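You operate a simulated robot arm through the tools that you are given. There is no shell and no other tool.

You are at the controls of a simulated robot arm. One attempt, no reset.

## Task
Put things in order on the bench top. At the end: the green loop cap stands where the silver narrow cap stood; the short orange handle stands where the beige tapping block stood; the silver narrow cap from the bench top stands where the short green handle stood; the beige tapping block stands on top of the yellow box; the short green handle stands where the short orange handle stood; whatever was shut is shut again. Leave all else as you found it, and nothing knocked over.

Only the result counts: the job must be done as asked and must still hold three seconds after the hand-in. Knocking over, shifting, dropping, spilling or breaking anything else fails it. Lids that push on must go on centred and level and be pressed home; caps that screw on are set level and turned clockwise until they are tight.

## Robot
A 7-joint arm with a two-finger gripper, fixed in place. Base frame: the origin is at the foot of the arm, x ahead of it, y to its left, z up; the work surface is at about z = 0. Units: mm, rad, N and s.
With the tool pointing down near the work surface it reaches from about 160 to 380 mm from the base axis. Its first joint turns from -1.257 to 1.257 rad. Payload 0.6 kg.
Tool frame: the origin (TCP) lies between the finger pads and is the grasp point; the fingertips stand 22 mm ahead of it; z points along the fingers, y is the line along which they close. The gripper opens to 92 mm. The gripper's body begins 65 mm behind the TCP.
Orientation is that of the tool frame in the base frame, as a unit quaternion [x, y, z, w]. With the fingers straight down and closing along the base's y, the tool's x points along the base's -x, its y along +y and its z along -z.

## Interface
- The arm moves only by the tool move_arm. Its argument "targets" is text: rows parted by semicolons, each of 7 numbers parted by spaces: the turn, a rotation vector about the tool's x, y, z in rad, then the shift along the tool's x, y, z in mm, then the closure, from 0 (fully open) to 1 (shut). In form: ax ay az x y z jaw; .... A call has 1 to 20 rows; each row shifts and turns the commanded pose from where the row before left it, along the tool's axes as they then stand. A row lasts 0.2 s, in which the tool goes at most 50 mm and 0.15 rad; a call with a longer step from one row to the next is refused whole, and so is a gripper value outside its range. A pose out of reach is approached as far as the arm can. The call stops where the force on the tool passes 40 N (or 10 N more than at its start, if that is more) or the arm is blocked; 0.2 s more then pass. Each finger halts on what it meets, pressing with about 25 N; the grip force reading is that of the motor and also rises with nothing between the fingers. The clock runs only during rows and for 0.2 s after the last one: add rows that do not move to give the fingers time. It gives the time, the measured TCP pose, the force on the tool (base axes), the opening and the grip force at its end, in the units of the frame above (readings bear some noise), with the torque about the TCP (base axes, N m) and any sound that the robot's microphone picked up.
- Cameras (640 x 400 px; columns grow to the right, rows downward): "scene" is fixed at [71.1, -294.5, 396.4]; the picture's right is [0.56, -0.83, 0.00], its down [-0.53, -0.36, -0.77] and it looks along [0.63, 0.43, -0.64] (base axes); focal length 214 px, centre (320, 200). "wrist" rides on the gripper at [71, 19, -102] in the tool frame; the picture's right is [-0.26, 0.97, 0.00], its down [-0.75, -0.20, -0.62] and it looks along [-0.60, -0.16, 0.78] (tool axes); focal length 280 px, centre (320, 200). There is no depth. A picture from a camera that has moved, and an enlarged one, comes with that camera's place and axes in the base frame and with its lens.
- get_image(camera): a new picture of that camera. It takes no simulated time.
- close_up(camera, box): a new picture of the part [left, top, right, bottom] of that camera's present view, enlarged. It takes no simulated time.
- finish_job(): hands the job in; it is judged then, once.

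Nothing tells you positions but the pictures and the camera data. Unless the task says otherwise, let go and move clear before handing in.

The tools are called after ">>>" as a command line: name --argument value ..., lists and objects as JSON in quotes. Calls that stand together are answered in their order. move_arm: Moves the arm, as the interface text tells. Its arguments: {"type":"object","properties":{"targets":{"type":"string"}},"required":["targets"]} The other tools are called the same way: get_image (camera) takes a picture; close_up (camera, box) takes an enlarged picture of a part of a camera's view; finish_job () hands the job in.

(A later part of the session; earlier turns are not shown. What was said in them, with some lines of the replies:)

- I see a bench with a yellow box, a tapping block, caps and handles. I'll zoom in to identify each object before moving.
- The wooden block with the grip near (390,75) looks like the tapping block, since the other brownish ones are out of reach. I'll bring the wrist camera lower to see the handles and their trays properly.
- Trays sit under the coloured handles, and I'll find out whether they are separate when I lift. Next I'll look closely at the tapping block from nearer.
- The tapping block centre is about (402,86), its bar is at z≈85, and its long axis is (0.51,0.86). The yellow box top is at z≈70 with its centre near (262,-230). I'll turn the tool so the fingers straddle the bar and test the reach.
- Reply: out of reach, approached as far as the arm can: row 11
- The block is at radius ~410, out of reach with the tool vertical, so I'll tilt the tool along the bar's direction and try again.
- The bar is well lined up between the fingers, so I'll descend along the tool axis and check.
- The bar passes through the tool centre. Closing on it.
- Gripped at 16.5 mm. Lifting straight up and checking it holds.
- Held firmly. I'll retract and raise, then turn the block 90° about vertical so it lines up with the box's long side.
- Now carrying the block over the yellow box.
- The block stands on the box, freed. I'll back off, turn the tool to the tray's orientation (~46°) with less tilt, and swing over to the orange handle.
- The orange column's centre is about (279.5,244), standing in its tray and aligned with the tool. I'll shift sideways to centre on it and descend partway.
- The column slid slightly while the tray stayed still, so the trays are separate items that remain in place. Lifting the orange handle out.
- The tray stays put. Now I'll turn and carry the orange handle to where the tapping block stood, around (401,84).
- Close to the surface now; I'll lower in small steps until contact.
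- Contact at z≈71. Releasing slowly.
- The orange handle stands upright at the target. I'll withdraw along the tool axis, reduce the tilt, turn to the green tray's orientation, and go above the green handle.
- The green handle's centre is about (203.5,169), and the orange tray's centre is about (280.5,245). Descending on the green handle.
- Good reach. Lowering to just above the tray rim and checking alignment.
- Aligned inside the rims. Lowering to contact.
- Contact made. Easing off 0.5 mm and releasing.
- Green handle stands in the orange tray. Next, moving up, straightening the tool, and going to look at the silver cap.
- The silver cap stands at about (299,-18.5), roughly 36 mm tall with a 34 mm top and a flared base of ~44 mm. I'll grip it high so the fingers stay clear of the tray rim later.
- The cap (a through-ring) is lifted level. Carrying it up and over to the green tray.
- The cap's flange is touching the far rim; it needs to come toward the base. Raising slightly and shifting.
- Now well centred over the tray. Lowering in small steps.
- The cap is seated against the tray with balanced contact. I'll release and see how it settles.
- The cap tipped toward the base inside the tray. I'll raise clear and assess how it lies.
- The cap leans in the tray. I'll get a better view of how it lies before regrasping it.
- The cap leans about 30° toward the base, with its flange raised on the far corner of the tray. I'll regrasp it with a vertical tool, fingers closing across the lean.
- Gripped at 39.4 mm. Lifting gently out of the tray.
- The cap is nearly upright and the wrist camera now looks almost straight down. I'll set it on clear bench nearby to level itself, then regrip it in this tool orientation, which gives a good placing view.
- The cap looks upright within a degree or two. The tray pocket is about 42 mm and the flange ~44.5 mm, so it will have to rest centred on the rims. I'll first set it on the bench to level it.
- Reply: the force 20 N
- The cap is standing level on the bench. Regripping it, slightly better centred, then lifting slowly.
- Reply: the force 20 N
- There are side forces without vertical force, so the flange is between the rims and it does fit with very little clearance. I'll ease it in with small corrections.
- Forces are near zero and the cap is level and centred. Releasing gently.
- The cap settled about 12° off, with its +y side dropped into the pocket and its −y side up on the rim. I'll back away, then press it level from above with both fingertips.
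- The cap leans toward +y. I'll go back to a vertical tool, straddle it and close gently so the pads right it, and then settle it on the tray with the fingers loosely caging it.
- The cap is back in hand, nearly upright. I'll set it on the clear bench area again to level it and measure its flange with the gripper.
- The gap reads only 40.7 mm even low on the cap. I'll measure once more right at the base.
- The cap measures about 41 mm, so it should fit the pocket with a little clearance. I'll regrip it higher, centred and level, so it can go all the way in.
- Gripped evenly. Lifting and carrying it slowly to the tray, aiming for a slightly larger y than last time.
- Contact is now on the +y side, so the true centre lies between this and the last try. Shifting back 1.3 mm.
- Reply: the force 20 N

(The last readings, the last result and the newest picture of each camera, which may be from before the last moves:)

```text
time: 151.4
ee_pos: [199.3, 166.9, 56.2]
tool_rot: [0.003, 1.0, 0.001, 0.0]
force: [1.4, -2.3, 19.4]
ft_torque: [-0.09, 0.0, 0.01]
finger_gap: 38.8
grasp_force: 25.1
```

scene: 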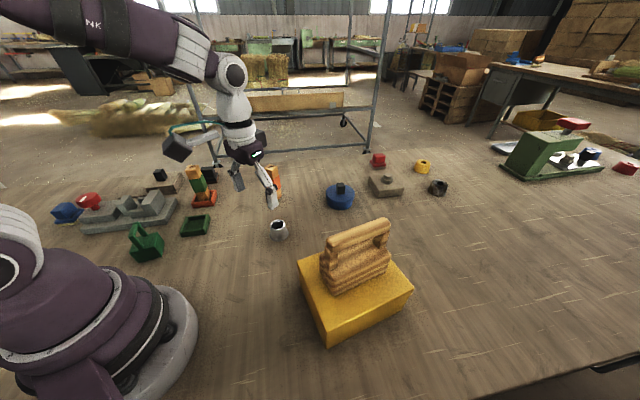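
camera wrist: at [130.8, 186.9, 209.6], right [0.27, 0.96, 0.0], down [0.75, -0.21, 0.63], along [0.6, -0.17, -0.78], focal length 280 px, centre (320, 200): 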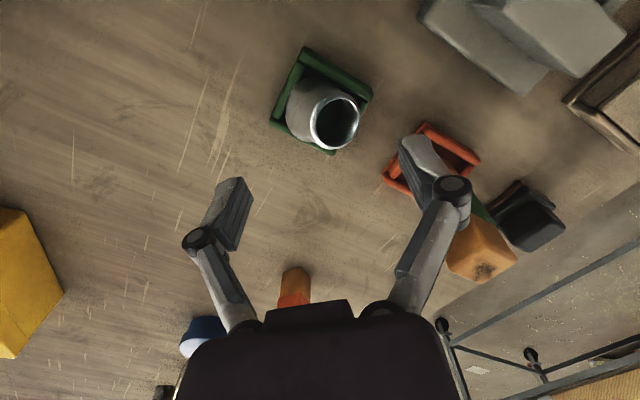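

Contact is now balanced all round. Pressing slightly more to see whether it sinks in.

>>> move_arm --targets "0 0 0 0 0 0.6 1; 0 0 0 0 0 0 1; 0 0 0 0 0 0 1"

>>> close_up --camera "wrist" --box '[240, 50, 400, 200]'

>>> close_up --camera "scene" --box '[178, 200, 214, 240]'

```text
time: 152.2
ee_pos: [198.8, 166.7, 55.1]
tool_rot: [0.004, 1.0, 0.0, 0.0]
force: [4.0, -3.5, 17.1]
ft_torque: [-0.1, -0.15, 0.01]
finger_gap: 38.7
grasp_force: 25.1
```

```text
2.67 times, centred on (320, 125) of wrist
camera zoom: at [128.4, 187.2, 157.7], right [0.27, 0.96, 0.0], down [0.75, -0.21, 0.63], along [0.6, -0.17, -0.78], focal length 748 px, centre (320, 400)
```

zoom: 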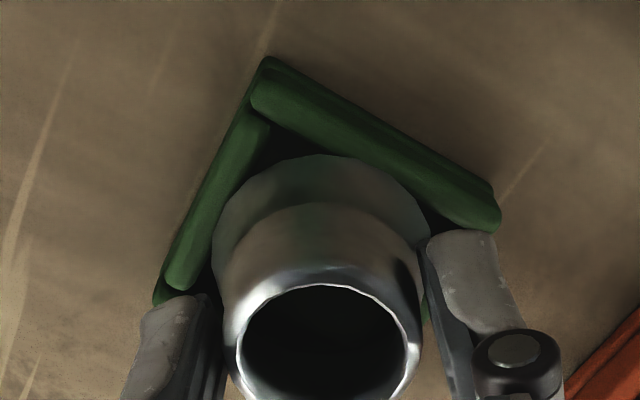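

```text
10.00 times, centred on (196, 220) of scene
camera zoom: at [71.0, -294.5, 396.4], right [0.56, -0.83, 0.0], down [-0.53, -0.36, -0.77], along [0.64, 0.43, -0.64], focal length 2145 px, centre (1560, 0)
```

zoom: 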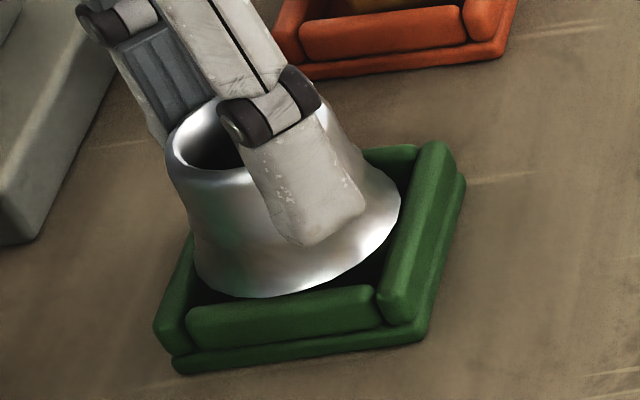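

>>> move_arm --targets "0 0 0 -0.3 0.2 -0.6 1; 0 0 0 0 0 0 1; 0 0 0 0 0 0 1"

```text
time: 153.0
ee_pos: [199.9, 167.6, 55.3]
tool_rot: [0.002, 1.0, -0.001, -0.001]
force: [-1.1, -2.0, 3.0]
ft_torque: [-0.07, -0.02, 0.01]
finger_gap: 39.0
grasp_force: 25.3
```

Light contact only. I'll open just a little, keeping the fingers as a cage, and check whether it stays level.

>>> move_arm --targets "0 0 0 0 0 0 0.568; 0 0 0 0 0 0 0.56; 0 0 0 0 0 0 0.555; 0 0 0 0 0 0 0.555; 0 0 0 0 0 0 0.555"

>>> close_up --camera "wrist" --box '[240, 50, 400, 200]'

>>> close_up --camera "scene" --box '[178, 200, 214, 240]'

```text
time: 154.2
ee_pos: [199.6, 166.0, 55.6]
tool_rot: [0.003, 1.0, 0.0, -0.001]
force: [-1.0, 0.4, 0.4]
ft_torque: [-0.01, 0.0, 0.01]
finger_gap: 40.7
grasp_force: 0.0
```

```text
2.67 times, centred on (320, 125) of wrist
camera zoom: at [128.9, 187.5, 157.9], right [0.27, 0.96, 0.0], down [0.75, -0.21, 0.62], along [0.6, -0.17, -0.78], focal length 748 px, centre (320, 400)
```

zoom: 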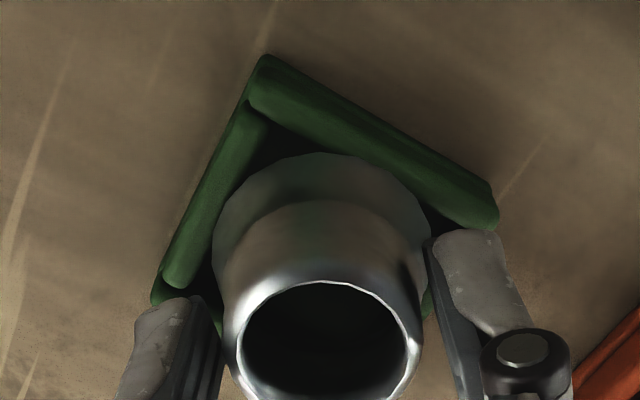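

```text
10.00 times, centred on (196, 220) of scene
camera zoom: at [71.1, -294.5, 396.4], right [0.56, -0.83, 0.0], down [-0.53, -0.36, -0.77], along [0.63, 0.43, -0.64], focal length 2145 px, centre (1560, 0)
```

zoom: 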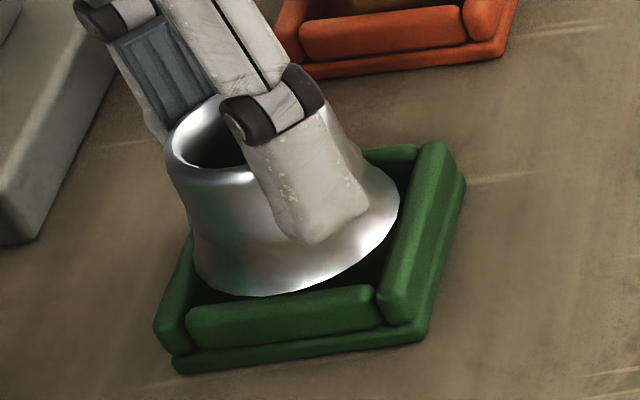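

It stays level with no grip force. Opening further.

>>> move_arm --targets "0 0 0 0 0 0 0.55; 0 0 0 0 0 0 0.54; 0 0 0 0 0 0 0.53; 0 0 0 0 0 0 0.52; 0 0 0 0 0 0 0.52; 0 0 0 0 0 0 0.52"

>>> close_up --camera "wrist" --box '[240, 50, 400, 200]'

>>> close_up --camera "scene" --box '[178, 200, 214, 240]'

```text
time: 155.6
ee_pos: [199.1, 167.4, 56.5]
tool_rot: [0.004, 1.0, 0.0, 0.0]
force: [0.3, -0.8, -0.7]
ft_torque: [0.0, -0.01, 0.02]
finger_gap: 44.2
grasp_force: 0.0
```

```text
2.67 times, centred on (320, 125) of wrist
camera zoom: at [128.9, 187.5, 157.9], right [0.27, 0.96, 0.0], down [0.75, -0.21, 0.62], along [0.6, -0.17, -0.78], focal length 748 px, centre (320, 400)
```

zoom: 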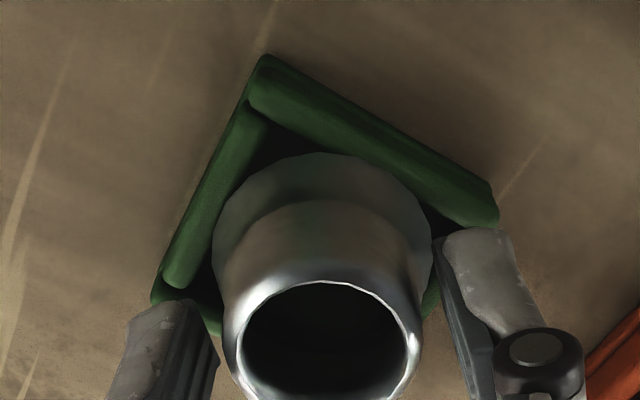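

```text
10.00 times, centred on (196, 220) of scene
camera zoom: at [71.1, -294.5, 396.4], right [0.56, -0.83, 0.0], down [-0.53, -0.36, -0.77], along [0.63, 0.43, -0.64], focal length 2145 px, centre (1560, 0)
```

zoom: 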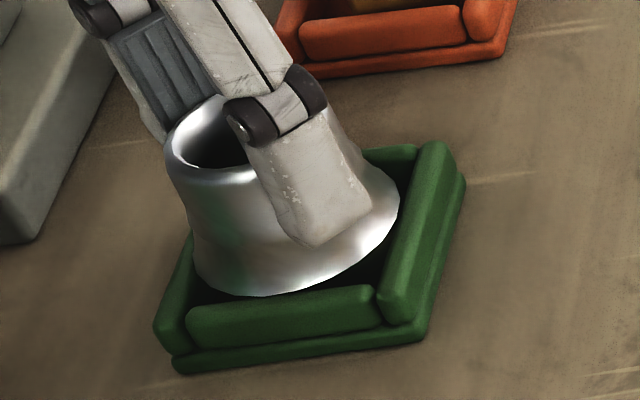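

The cap stands level on the rims without support. Opening fully and rising straight up.

>>> move_arm --targets "0 0 0 0 0 0 0.5; 0 0 0 0 0 0 0.45; 0 0 0 0 0 0 0.4; 0 0 0 0 0 0 0.35; 0 0 0 0 0 0 0.3; 0 0 0 0 0 -5 0.3; 0 0 0 0 0 -10 0.3; 0 0 0 0 0 -20 0.3; 0 0 0 0 0 -30 0.3; 0 0 0 0 0 -30 0.3; 0 0 0 0 0 0 0.3; 0 0 0 0 0 0 0.3"

>>> close_up --camera "wrist" --box '[240, 0, 440, 150]'

>>> close_up --camera "scene" --box '[178, 200, 214, 240]'

>>> get_image --camera "scene"

```text
time: 158.2
ee_pos: [199.6, 167.6, 152.5]
tool_rot: [0.003, 1.0, 0.001, 0.0]
force: [-0.4, 0.2, 0.8]
ft_torque: [0.02, 0.01, -0.03]
finger_gap: 64.4
grasp_force: 0.0
```

```text
2.67 times, centred on (340, 75) of wrist
camera zoom: at [130.0, 188.7, 254.4], right [0.27, 0.96, 0.0], down [0.75, -0.21, 0.62], along [0.6, -0.17, -0.78], focal length 748 px, centre (267, 533)
```

zoom: 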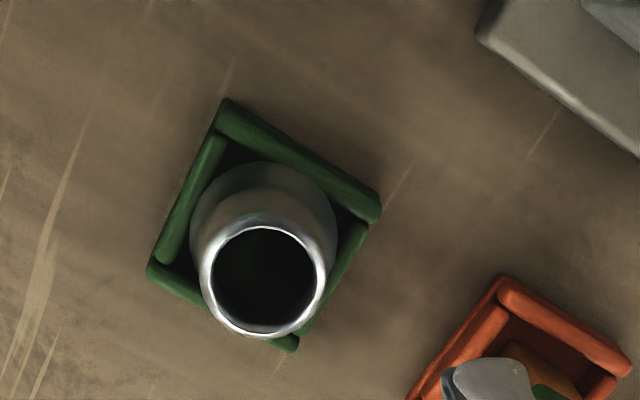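

```text
10.00 times, centred on (196, 220) of scene
camera zoom: at [71.1, -294.5, 396.4], right [0.56, -0.83, 0.0], down [-0.53, -0.36, -0.77], along [0.63, 0.43, -0.64], focal length 2145 px, centre (1560, 0)
```

zoom: 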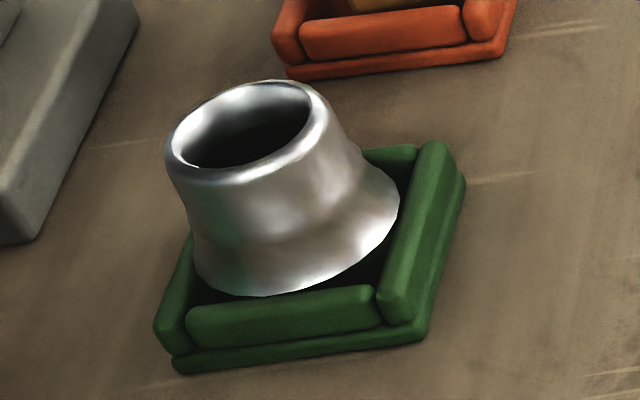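

```text
taken
```

scene: 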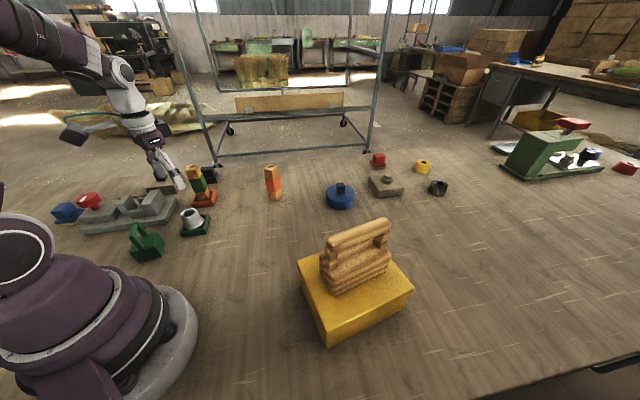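

The silver cap stands level on the green tray. Now the green loop cap: it is centred near (102.5,181) with its bar running along (0.55,0.835) at z≈70. I'll turn the tool, tilt it to keep the camera off the base, and approach from above.

>>> move_arm --targets "0 0 -0.142 0 0 0 0.2; 0 0 -0.142 0 0 0 0.2; 0 0 -0.142 0 0 0 0.2; 0 0 -0.142 0 0 0 0.2; 0 0 -0.142 0 0 0 0.2; 0 0 -0.142 0 0 0 0.2; 0 0 -0.143 0 0 0 0.2; 0 0.15 0 0 0 0 0.2; 0 0.15 0 0 0 0 0.2; 0 0 0 0 0 0 0.2; 0 0 0 10.2 29.5 14.4 0.2; 0 0 0 10.2 29.5 14.4 0.2; 0 0 0 10.2 29.5 14.4 0.2; 0 0 0 0 0 0 0.2; 0 0 0 0 0 0 0.2"

>>> get_image --camera "wrist"

>>> get_image --camera "scene"

```text
time: 161.4
ee_pos: [102.5, 180.5, 118.0]
tool_rot: [-0.469, 0.871, -0.071, -0.131]
force: [0.7, 0.4, -0.1]
ft_torque: [0.02, 0.01, -0.02]
finger_gap: 73.5
grasp_force: 0.0
```

```text
taken
camera wrist: at [66.2, 159.9, 236.9], right [-0.67, 0.74, -0.08], down [0.67, 0.64, 0.38], along [0.33, 0.2, -0.92], focal length 280 px, centre (320, 200)
```

wrist: 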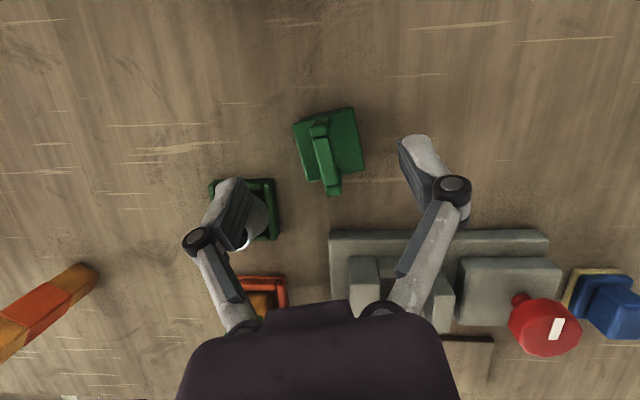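

```text
taken
```

scene: 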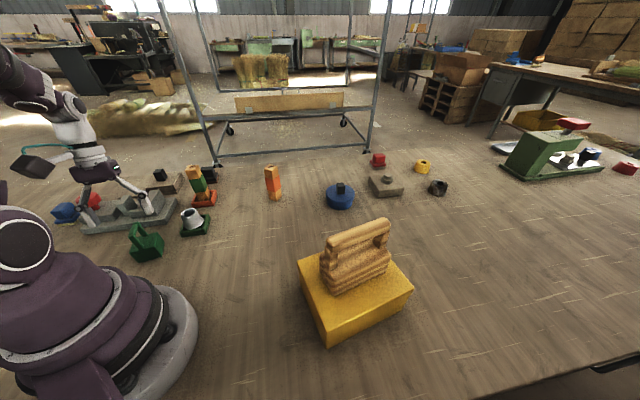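

>>> close_up --camera "wrist" --box '[270, 80, 390, 220]'

>>> close_up --camera "scene" --box '[110, 180, 220, 270]'

```text
2.86 times, centred on (330, 150) of wrist
camera zoom: at [66.2, 159.9, 236.9], right [-0.67, 0.74, -0.08], down [0.67, 0.64, 0.38], along [0.33, 0.2, -0.92], focal length 801 px, centre (291, 343)
```

zoom: 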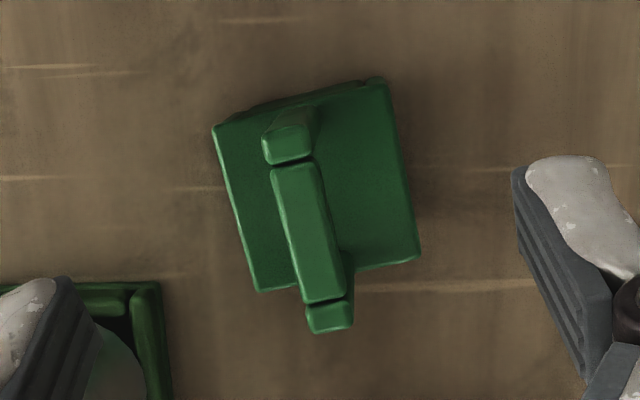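

```text
4.44 times, centred on (165, 225) of scene
camera zoom: at [71.0, -294.5, 396.4], right [0.56, -0.83, 0.0], down [-0.53, -0.36, -0.77], along [0.63, 0.43, -0.64], focal length 953 px, centre (1009, 89)
```

zoom: 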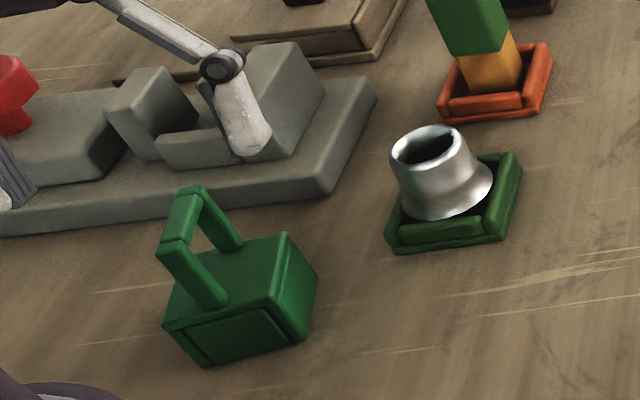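

>>> move_arm --targets "0 0 0 -5.2 -0.2 15.1 0.3; 0 0 0 -5.2 -0.2 15.1 0.4; 0 0 0 -5.2 -0.2 15.1 0.5; 0 0 0 0 0 0 0.5; 0 0 0 0 0 0 0.5"

>>> close_up --camera "wrist" --box '[220, 60, 440, 260]'

>>> close_up --camera "scene" --box '[100, 180, 200, 270]'

```text
time: 162.6
ee_pos: [103.1, 180.1, 71.7]
tool_rot: [-0.469, 0.871, -0.071, -0.131]
force: [0.6, -0.2, 0.7]
ft_torque: [0.01, 0.0, -0.03]
finger_gap: 45.9
grasp_force: 0.1
```

```text
2.00 times, centred on (330, 160) of wrist
camera zoom: at [66.7, 160.1, 190.3], right [-0.67, 0.74, -0.08], down [0.67, 0.64, 0.38], along [0.33, 0.2, -0.92], focal length 561 px, centre (300, 280)
```

zoom: 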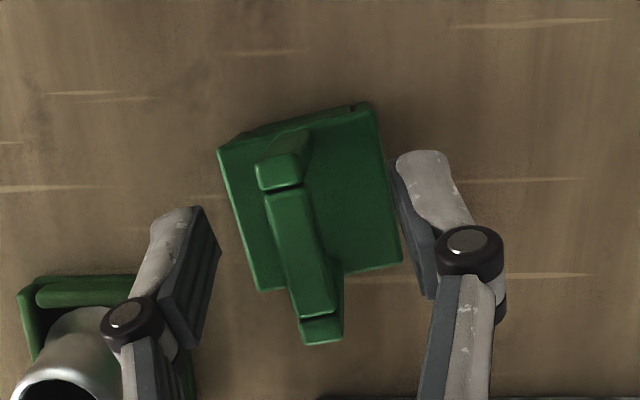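

```text
4.44 times, centred on (150, 225) of scene
camera zoom: at [71.1, -294.5, 396.4], right [0.56, -0.83, 0.0], down [-0.53, -0.36, -0.77], along [0.63, 0.43, -0.64], focal length 953 px, centre (1076, 89)
```

zoom: 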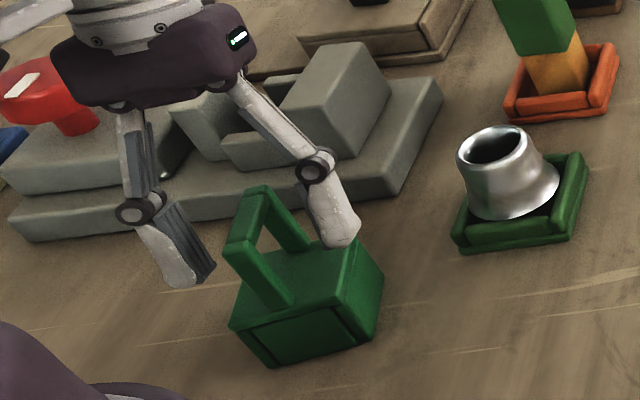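

>>> move_arm --targets "0 0 0 0 0 0 0.6; 0 0 0 0 0 0 0.68; 0 0 0 0 0 0 0.75; 0 0 0 0 0 0 0.8; 0 0 0 0 0 0 0.85; 0 0 0 0 0 0 0.9; 0 0 0 0 0 0 1; 0 0 0 0 0 0 1; 0 0 0 0 0 0 1"

>>> close_up --camera "wrist" --box '[220, 60, 440, 260]'

```text
time: 164.6
ee_pos: [102.6, 180.0, 71.9]
tool_rot: [-0.468, 0.871, -0.069, -0.131]
force: [0.4, 0.4, 0.3]
ft_torque: [0.0, 0.04, 0.01]
finger_gap: 7.7
grasp_force: 25.3
```

```text
2.00 times, centred on (330, 160) of wrist
camera zoom: at [66.7, 160.1, 190.4], right [-0.67, 0.74, -0.08], down [0.67, 0.64, 0.38], along [0.33, 0.2, -0.92], focal length 561 px, centre (300, 280)
```

zoom: 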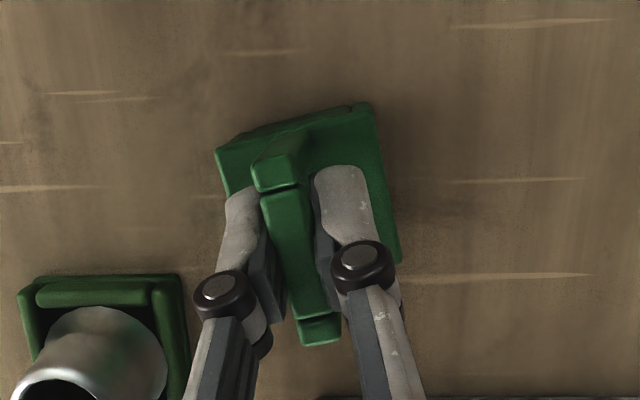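

>>> move_arm --targets "0 0 0 1.5 0 -4.8 1; 0 0 0 3 0 -9.6 1; 0 0 0 5.9 0 -19.1 1; 0 0 0 5.9 0 -19.1 1; 0 0 0 5.9 0 -19.1 1; 0 0 0 0 0 0 1; 0 0 0 0 0 0 1"

>>> get_image --camera "scene"

>>> close_up --camera "wrist" --box '[220, 60, 440, 260]'

```text
time: 166.2
ee_pos: [103.3, 181.8, 145.4]
tool_rot: [-0.47, 0.87, -0.071, -0.132]
force: [0.6, 0.6, -0.6]
ft_torque: [0.01, 0.01, 0.05]
finger_gap: 7.5
grasp_force: 25.1
```

```text
taken
```

scene: 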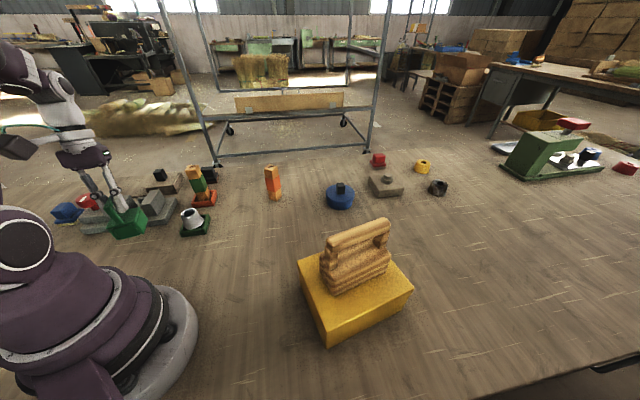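

```text
2.00 times, centred on (330, 160) of wrist
camera zoom: at [66.5, 160.7, 264.4], right [-0.67, 0.74, -0.08], down [0.67, 0.64, 0.38], along [0.33, 0.2, -0.92], focal length 561 px, centre (300, 280)
```

zoom: 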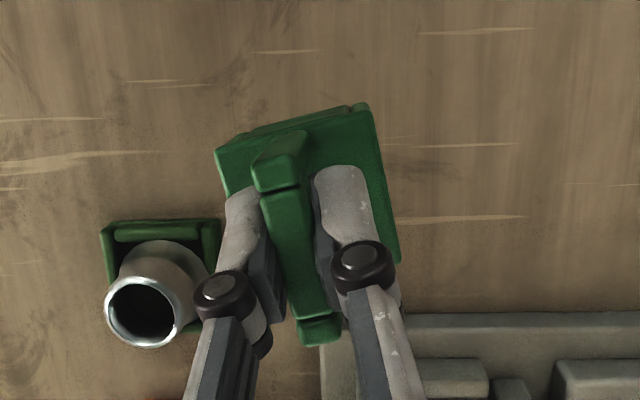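

>>> move_arm --targets "0 0 0 3.5 -17 1.05 1; 0 0 0 6.9 -33.9 2.1 1; 0 0 0 6.9 -33.9 2.1 1; 0 0 0 6.9 -33.9 2.1 1; 0 0 0 6.9 -33.9 2.1 1; 0 0 0 6.9 -33.9 2.1 1; 0 0 0 6.9 -33.9 2.1 1; 0 0 0 6.9 -33.9 2.1 1; 0 0 0 3.5 -17 1.05 1; 0 0 0 0 0 0 1; 0 0 0 0 0 0 1"

>>> get_image --camera "wrist"

>>> get_image --camera "scene"

```text
time: 168.6
ee_pos: [299.7, -15.2, 145.7]
tool_rot: [-0.469, 0.87, -0.071, -0.132]
force: [-0.2, -0.7, 1.1]
ft_torque: [0.01, 0.0, 0.0]
finger_gap: 7.9
grasp_force: 25.1
```

```text
taken
camera wrist: at [262.7, -36.4, 264.6], right [-0.67, 0.74, -0.08], down [0.67, 0.64, 0.37], along [0.33, 0.2, -0.92], focal length 280 px, centre (320, 200)
```

wrist: 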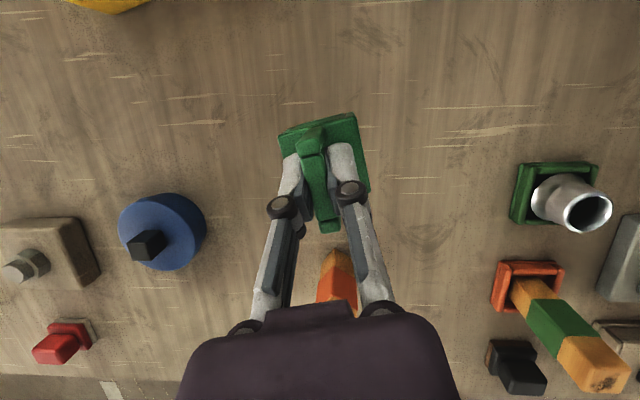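

```text
taken
```

scene: 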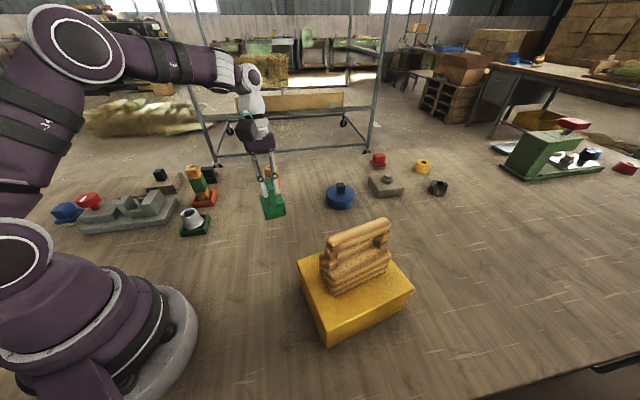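

>>> move_arm --targets "0 0 0 1.5 0.5 0.5 1; 0 0 0 -4.43 0 14.33 1; 0 0 0 -4.43 0 14.33 1; 0 0 0 -4.43 0 14.33 1; 0 0 0 -4.43 0 14.33 1; 0 0 0 -2.4 0 7.6 1; 0 0 0 0 0 0 1; 0 0 0 0 0 0 1"

>>> close_up --camera "scene" --box '[240, 180, 320, 260]'

```text
time: 170.4
ee_pos: [296.8, -17.4, 78.0]
tool_rot: [-0.469, 0.87, -0.071, -0.131]
force: [-0.4, 0.1, -0.4]
ft_torque: [0.02, -0.03, -0.02]
finger_gap: 7.7
grasp_force: 25.3
```

```text
5.00 times, centred on (280, 220) of scene
camera zoom: at [71.1, -294.5, 396.4], right [0.56, -0.83, 0.0], down [-0.53, -0.36, -0.77], along [0.63, 0.43, -0.64], focal length 1072 px, centre (520, 100)
```

zoom: 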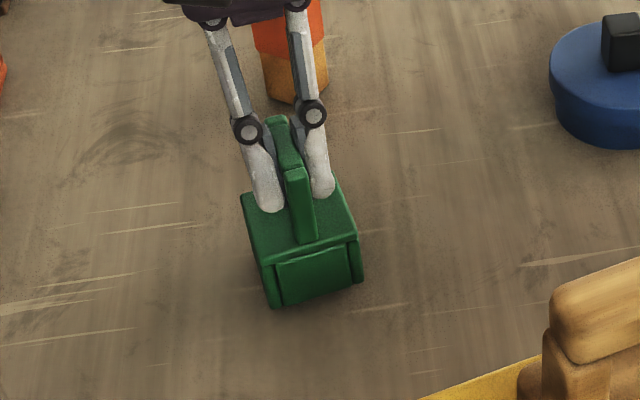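

>>> move_arm --targets "0 0 0 -0.9 0 2.9 1; 0 0 0 -0.3 0 0.95 1; 0 0 0 0 0 0 1"

>>> move_arm --targets "0 0 0 -0.3 0 0.95 1; 0 0 0 0 0 0 1"

>>> move_arm --targets "0 0 0 -0.3 0 0.95 1; 0 0 0 0 0 0 1"

```text
time: 171.2
ee_pos: [296.2, -17.1, 75.8]
tool_rot: [-0.469, 0.87, -0.071, -0.132]
force: [0.7, -0.3, -1.1]
ft_torque: [0.0, -0.01, -0.01]
finger_gap: 7.6
grasp_force: 25.8
```

```text
time: 171.8
ee_pos: [296.1, -17.4, 74.6]
tool_rot: [-0.469, 0.871, -0.071, -0.132]
force: [0.4, 0.4, -1.2]
ft_torque: [-0.01, -0.01, -0.02]
finger_gap: 7.7
grasp_force: 25.0
```

```text
time: 172.4
ee_pos: [296.7, -17.2, 73.5]
tool_rot: [-0.469, 0.871, -0.071, -0.132]
force: [0.1, 0.0, 0.0]
ft_torque: [0.03, 0.0, -0.02]
finger_gap: 7.9
grasp_force: 25.2
```

>>> move_arm --targets "0 0 0 -0.3 0 0.95 1; 0 0 0 0 0 0 1"

>>> move_arm --targets "0 0 0 -0.25 0 0.75 1; 0 0 0 0 0 0 1"

>>> close_up --camera "scene" --box '[250, 190, 310, 250]'

```text
time: 173.0
ee_pos: [297.7, -17.7, 72.8]
tool_rot: [-0.469, 0.871, -0.072, -0.132]
force: [-0.9, 0.1, -0.2]
ft_torque: [-0.01, 0.01, 0.0]
finger_gap: 7.8
grasp_force: 24.6
```

```text
time: 173.6
ee_pos: [297.3, -17.9, 70.6]
tool_rot: [-0.47, 0.87, -0.072, -0.13]
force: [1.3, 2.1, 18.4]
ft_torque: [0.01, -0.01, 0.01]
finger_gap: 7.5
grasp_force: 24.5
```

```text
6.67 times, centred on (280, 220) of scene
camera zoom: at [71.0, -294.5, 396.4], right [0.56, -0.83, 0.0], down [-0.53, -0.36, -0.77], along [0.64, 0.43, -0.64], focal length 1430 px, centre (587, 67)
```

zoom: 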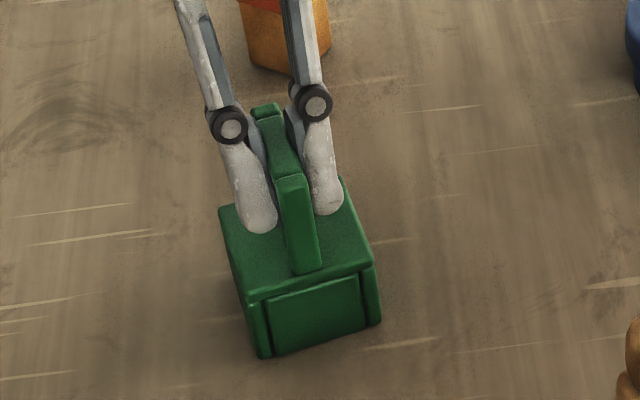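

The loop cap is on the bench, centred at (297,-17), matching the silver cap's old spot. Releasing.

>>> move_arm --targets "0 0 0 0.15 0 -0.5 1; 0 0 0 0 0 0 0.9; 0 0 0 0 0 0 0.85; 0 0 0 0 0 0 0.8; 0 0 0 0 0 0 0.7; 0 0 0 0 0 0 0.6; 0 0 0 0 0 0 0.6; 0 0 0 3 0 -9.6 0.6; 0 0 0 5.9 0 -19.1 0.6; 0 0 0 8.9 0 -28.7 0.6; 0 0 0 8.9 0 -28.7 0.6; 0 0 0 0 0 0 0.6"

>>> get_image --camera "scene"

>>> close_up --camera "scene" --box '[150, 150, 310, 260]'

```text
time: 176.2
ee_pos: [297.8, -18.6, 162.6]
tool_rot: [-0.469, 0.87, -0.071, -0.132]
force: [-0.2, -0.5, -0.5]
ft_torque: [0.0, -0.01, 0.02]
finger_gap: 36.7
grasp_force: 0.1
```

```text
taken
```

scene: 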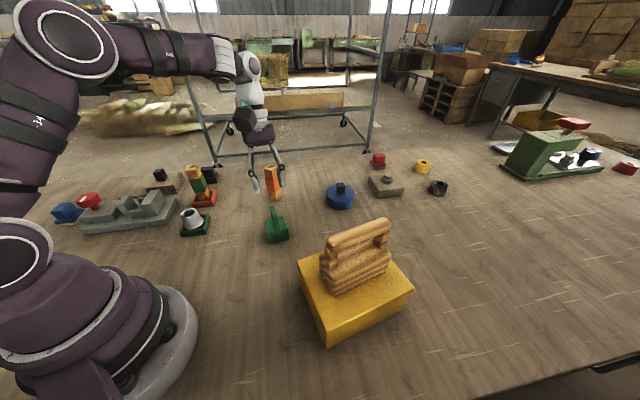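

```text
3.64 times, centred on (230, 205) of scene
camera zoom: at [71.0, -294.5, 396.4], right [0.56, -0.83, 0.0], down [-0.53, -0.36, -0.77], along [0.63, 0.43, -0.64], focal length 780 px, centre (647, 182)
```

zoom: 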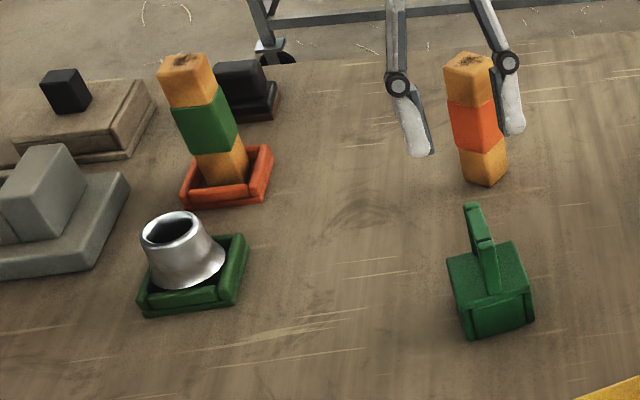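

All five items are placed. I'll check each in close-up before handing in.

>>> close_up --camera "scene" --box '[178, 200, 214, 240]'

>>> close_up --camera "scene" --box '[240, 150, 320, 250]'

>>> close_up --camera "scene" --box '[280, 200, 430, 360]'

>>> get_image --camera "wrist"

```text
10.00 times, centred on (196, 220) of scene
camera zoom: at [71.0, -294.5, 396.4], right [0.56, -0.83, 0.0], down [-0.53, -0.36, -0.77], along [0.63, 0.43, -0.64], focal length 2145 px, centre (1560, 0)
```

zoom: 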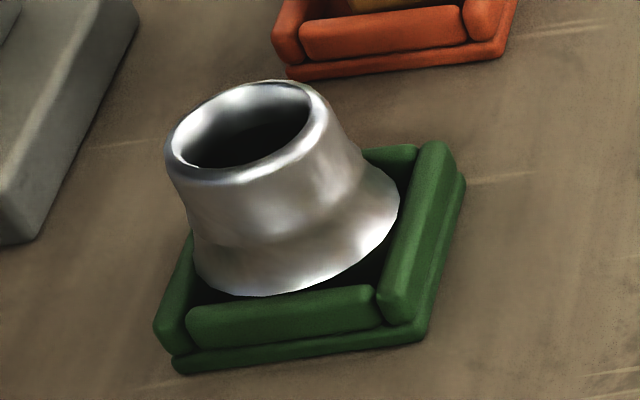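

```text
4.00 times, centred on (280, 200) of scene
camera zoom: at [71.0, -294.5, 396.4], right [0.56, -0.83, 0.0], down [-0.53, -0.36, -0.77], along [0.63, 0.43, -0.64], focal length 858 px, centre (480, 200)
```

zoom: 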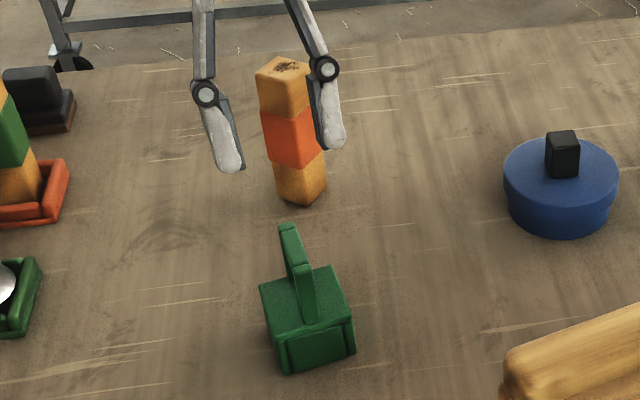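

```text
2.50 times, centred on (355, 280) of scene
camera zoom: at [71.0, -294.5, 396.4], right [0.56, -0.83, 0.0], down [-0.53, -0.36, -0.77], along [0.63, 0.43, -0.64], focal length 536 px, centre (232, 0)
```

zoom: 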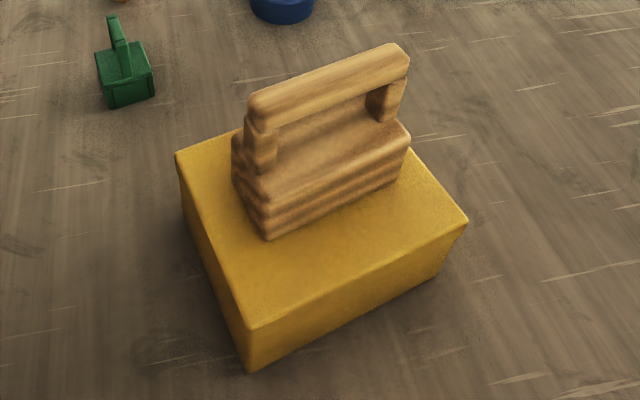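

```text
taken
camera wrist: at [262.0, -38.8, 280.4], right [-0.67, 0.74, -0.08], down [0.67, 0.64, 0.37], along [0.33, 0.2, -0.92], focal length 280 px, centre (320, 200)
```

wrist: 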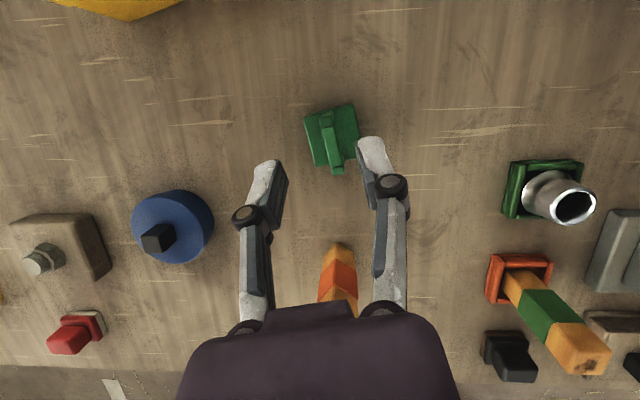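

Everything is in place. The block is on the yellow box, the orange handle is at the block's old spot, and the green handle is in the orange tray. The silver cap is level on the green tray's rims and has not moved for 18 s. The loop cap is at the silver cap's old spot. The gripper is clear, so I'm handing in.

>>> finish_job

```text
The job is handed in.
```

I've handed the job in with all five items at their targets and the gripper clear. One placement is less certain than the rest: the silver cap.

| Item | Now stands |
|---|---|
| Beige tapping block | on top of the yellow box, turned 90° to line up with the box's long side |
| Short orange handle | on the bench at the tapping block's old spot |
| Short green handle | in the orange tray, where the orange handle stood |
| Silver narrow cap | on the rims of the green tray, where the green handle stood |
| Green loop cap | at the silver cap's old spot |

- **Silver cap:** It would not go down into the green tray's pocket, so it sits level on the rims about 10 mm above the tray floor. It tipped over inside the tray on two earlier tries. On the third it stayed put, looking the same in pictures taken about 18 s apart.
- **Trays and anything shut:** The two trays under the handles turned out to be separate items. They stayed in place, and comparing pictures from before and after showed no visible shift. I found nothing that had to be opened, so nothing needed shutting again.
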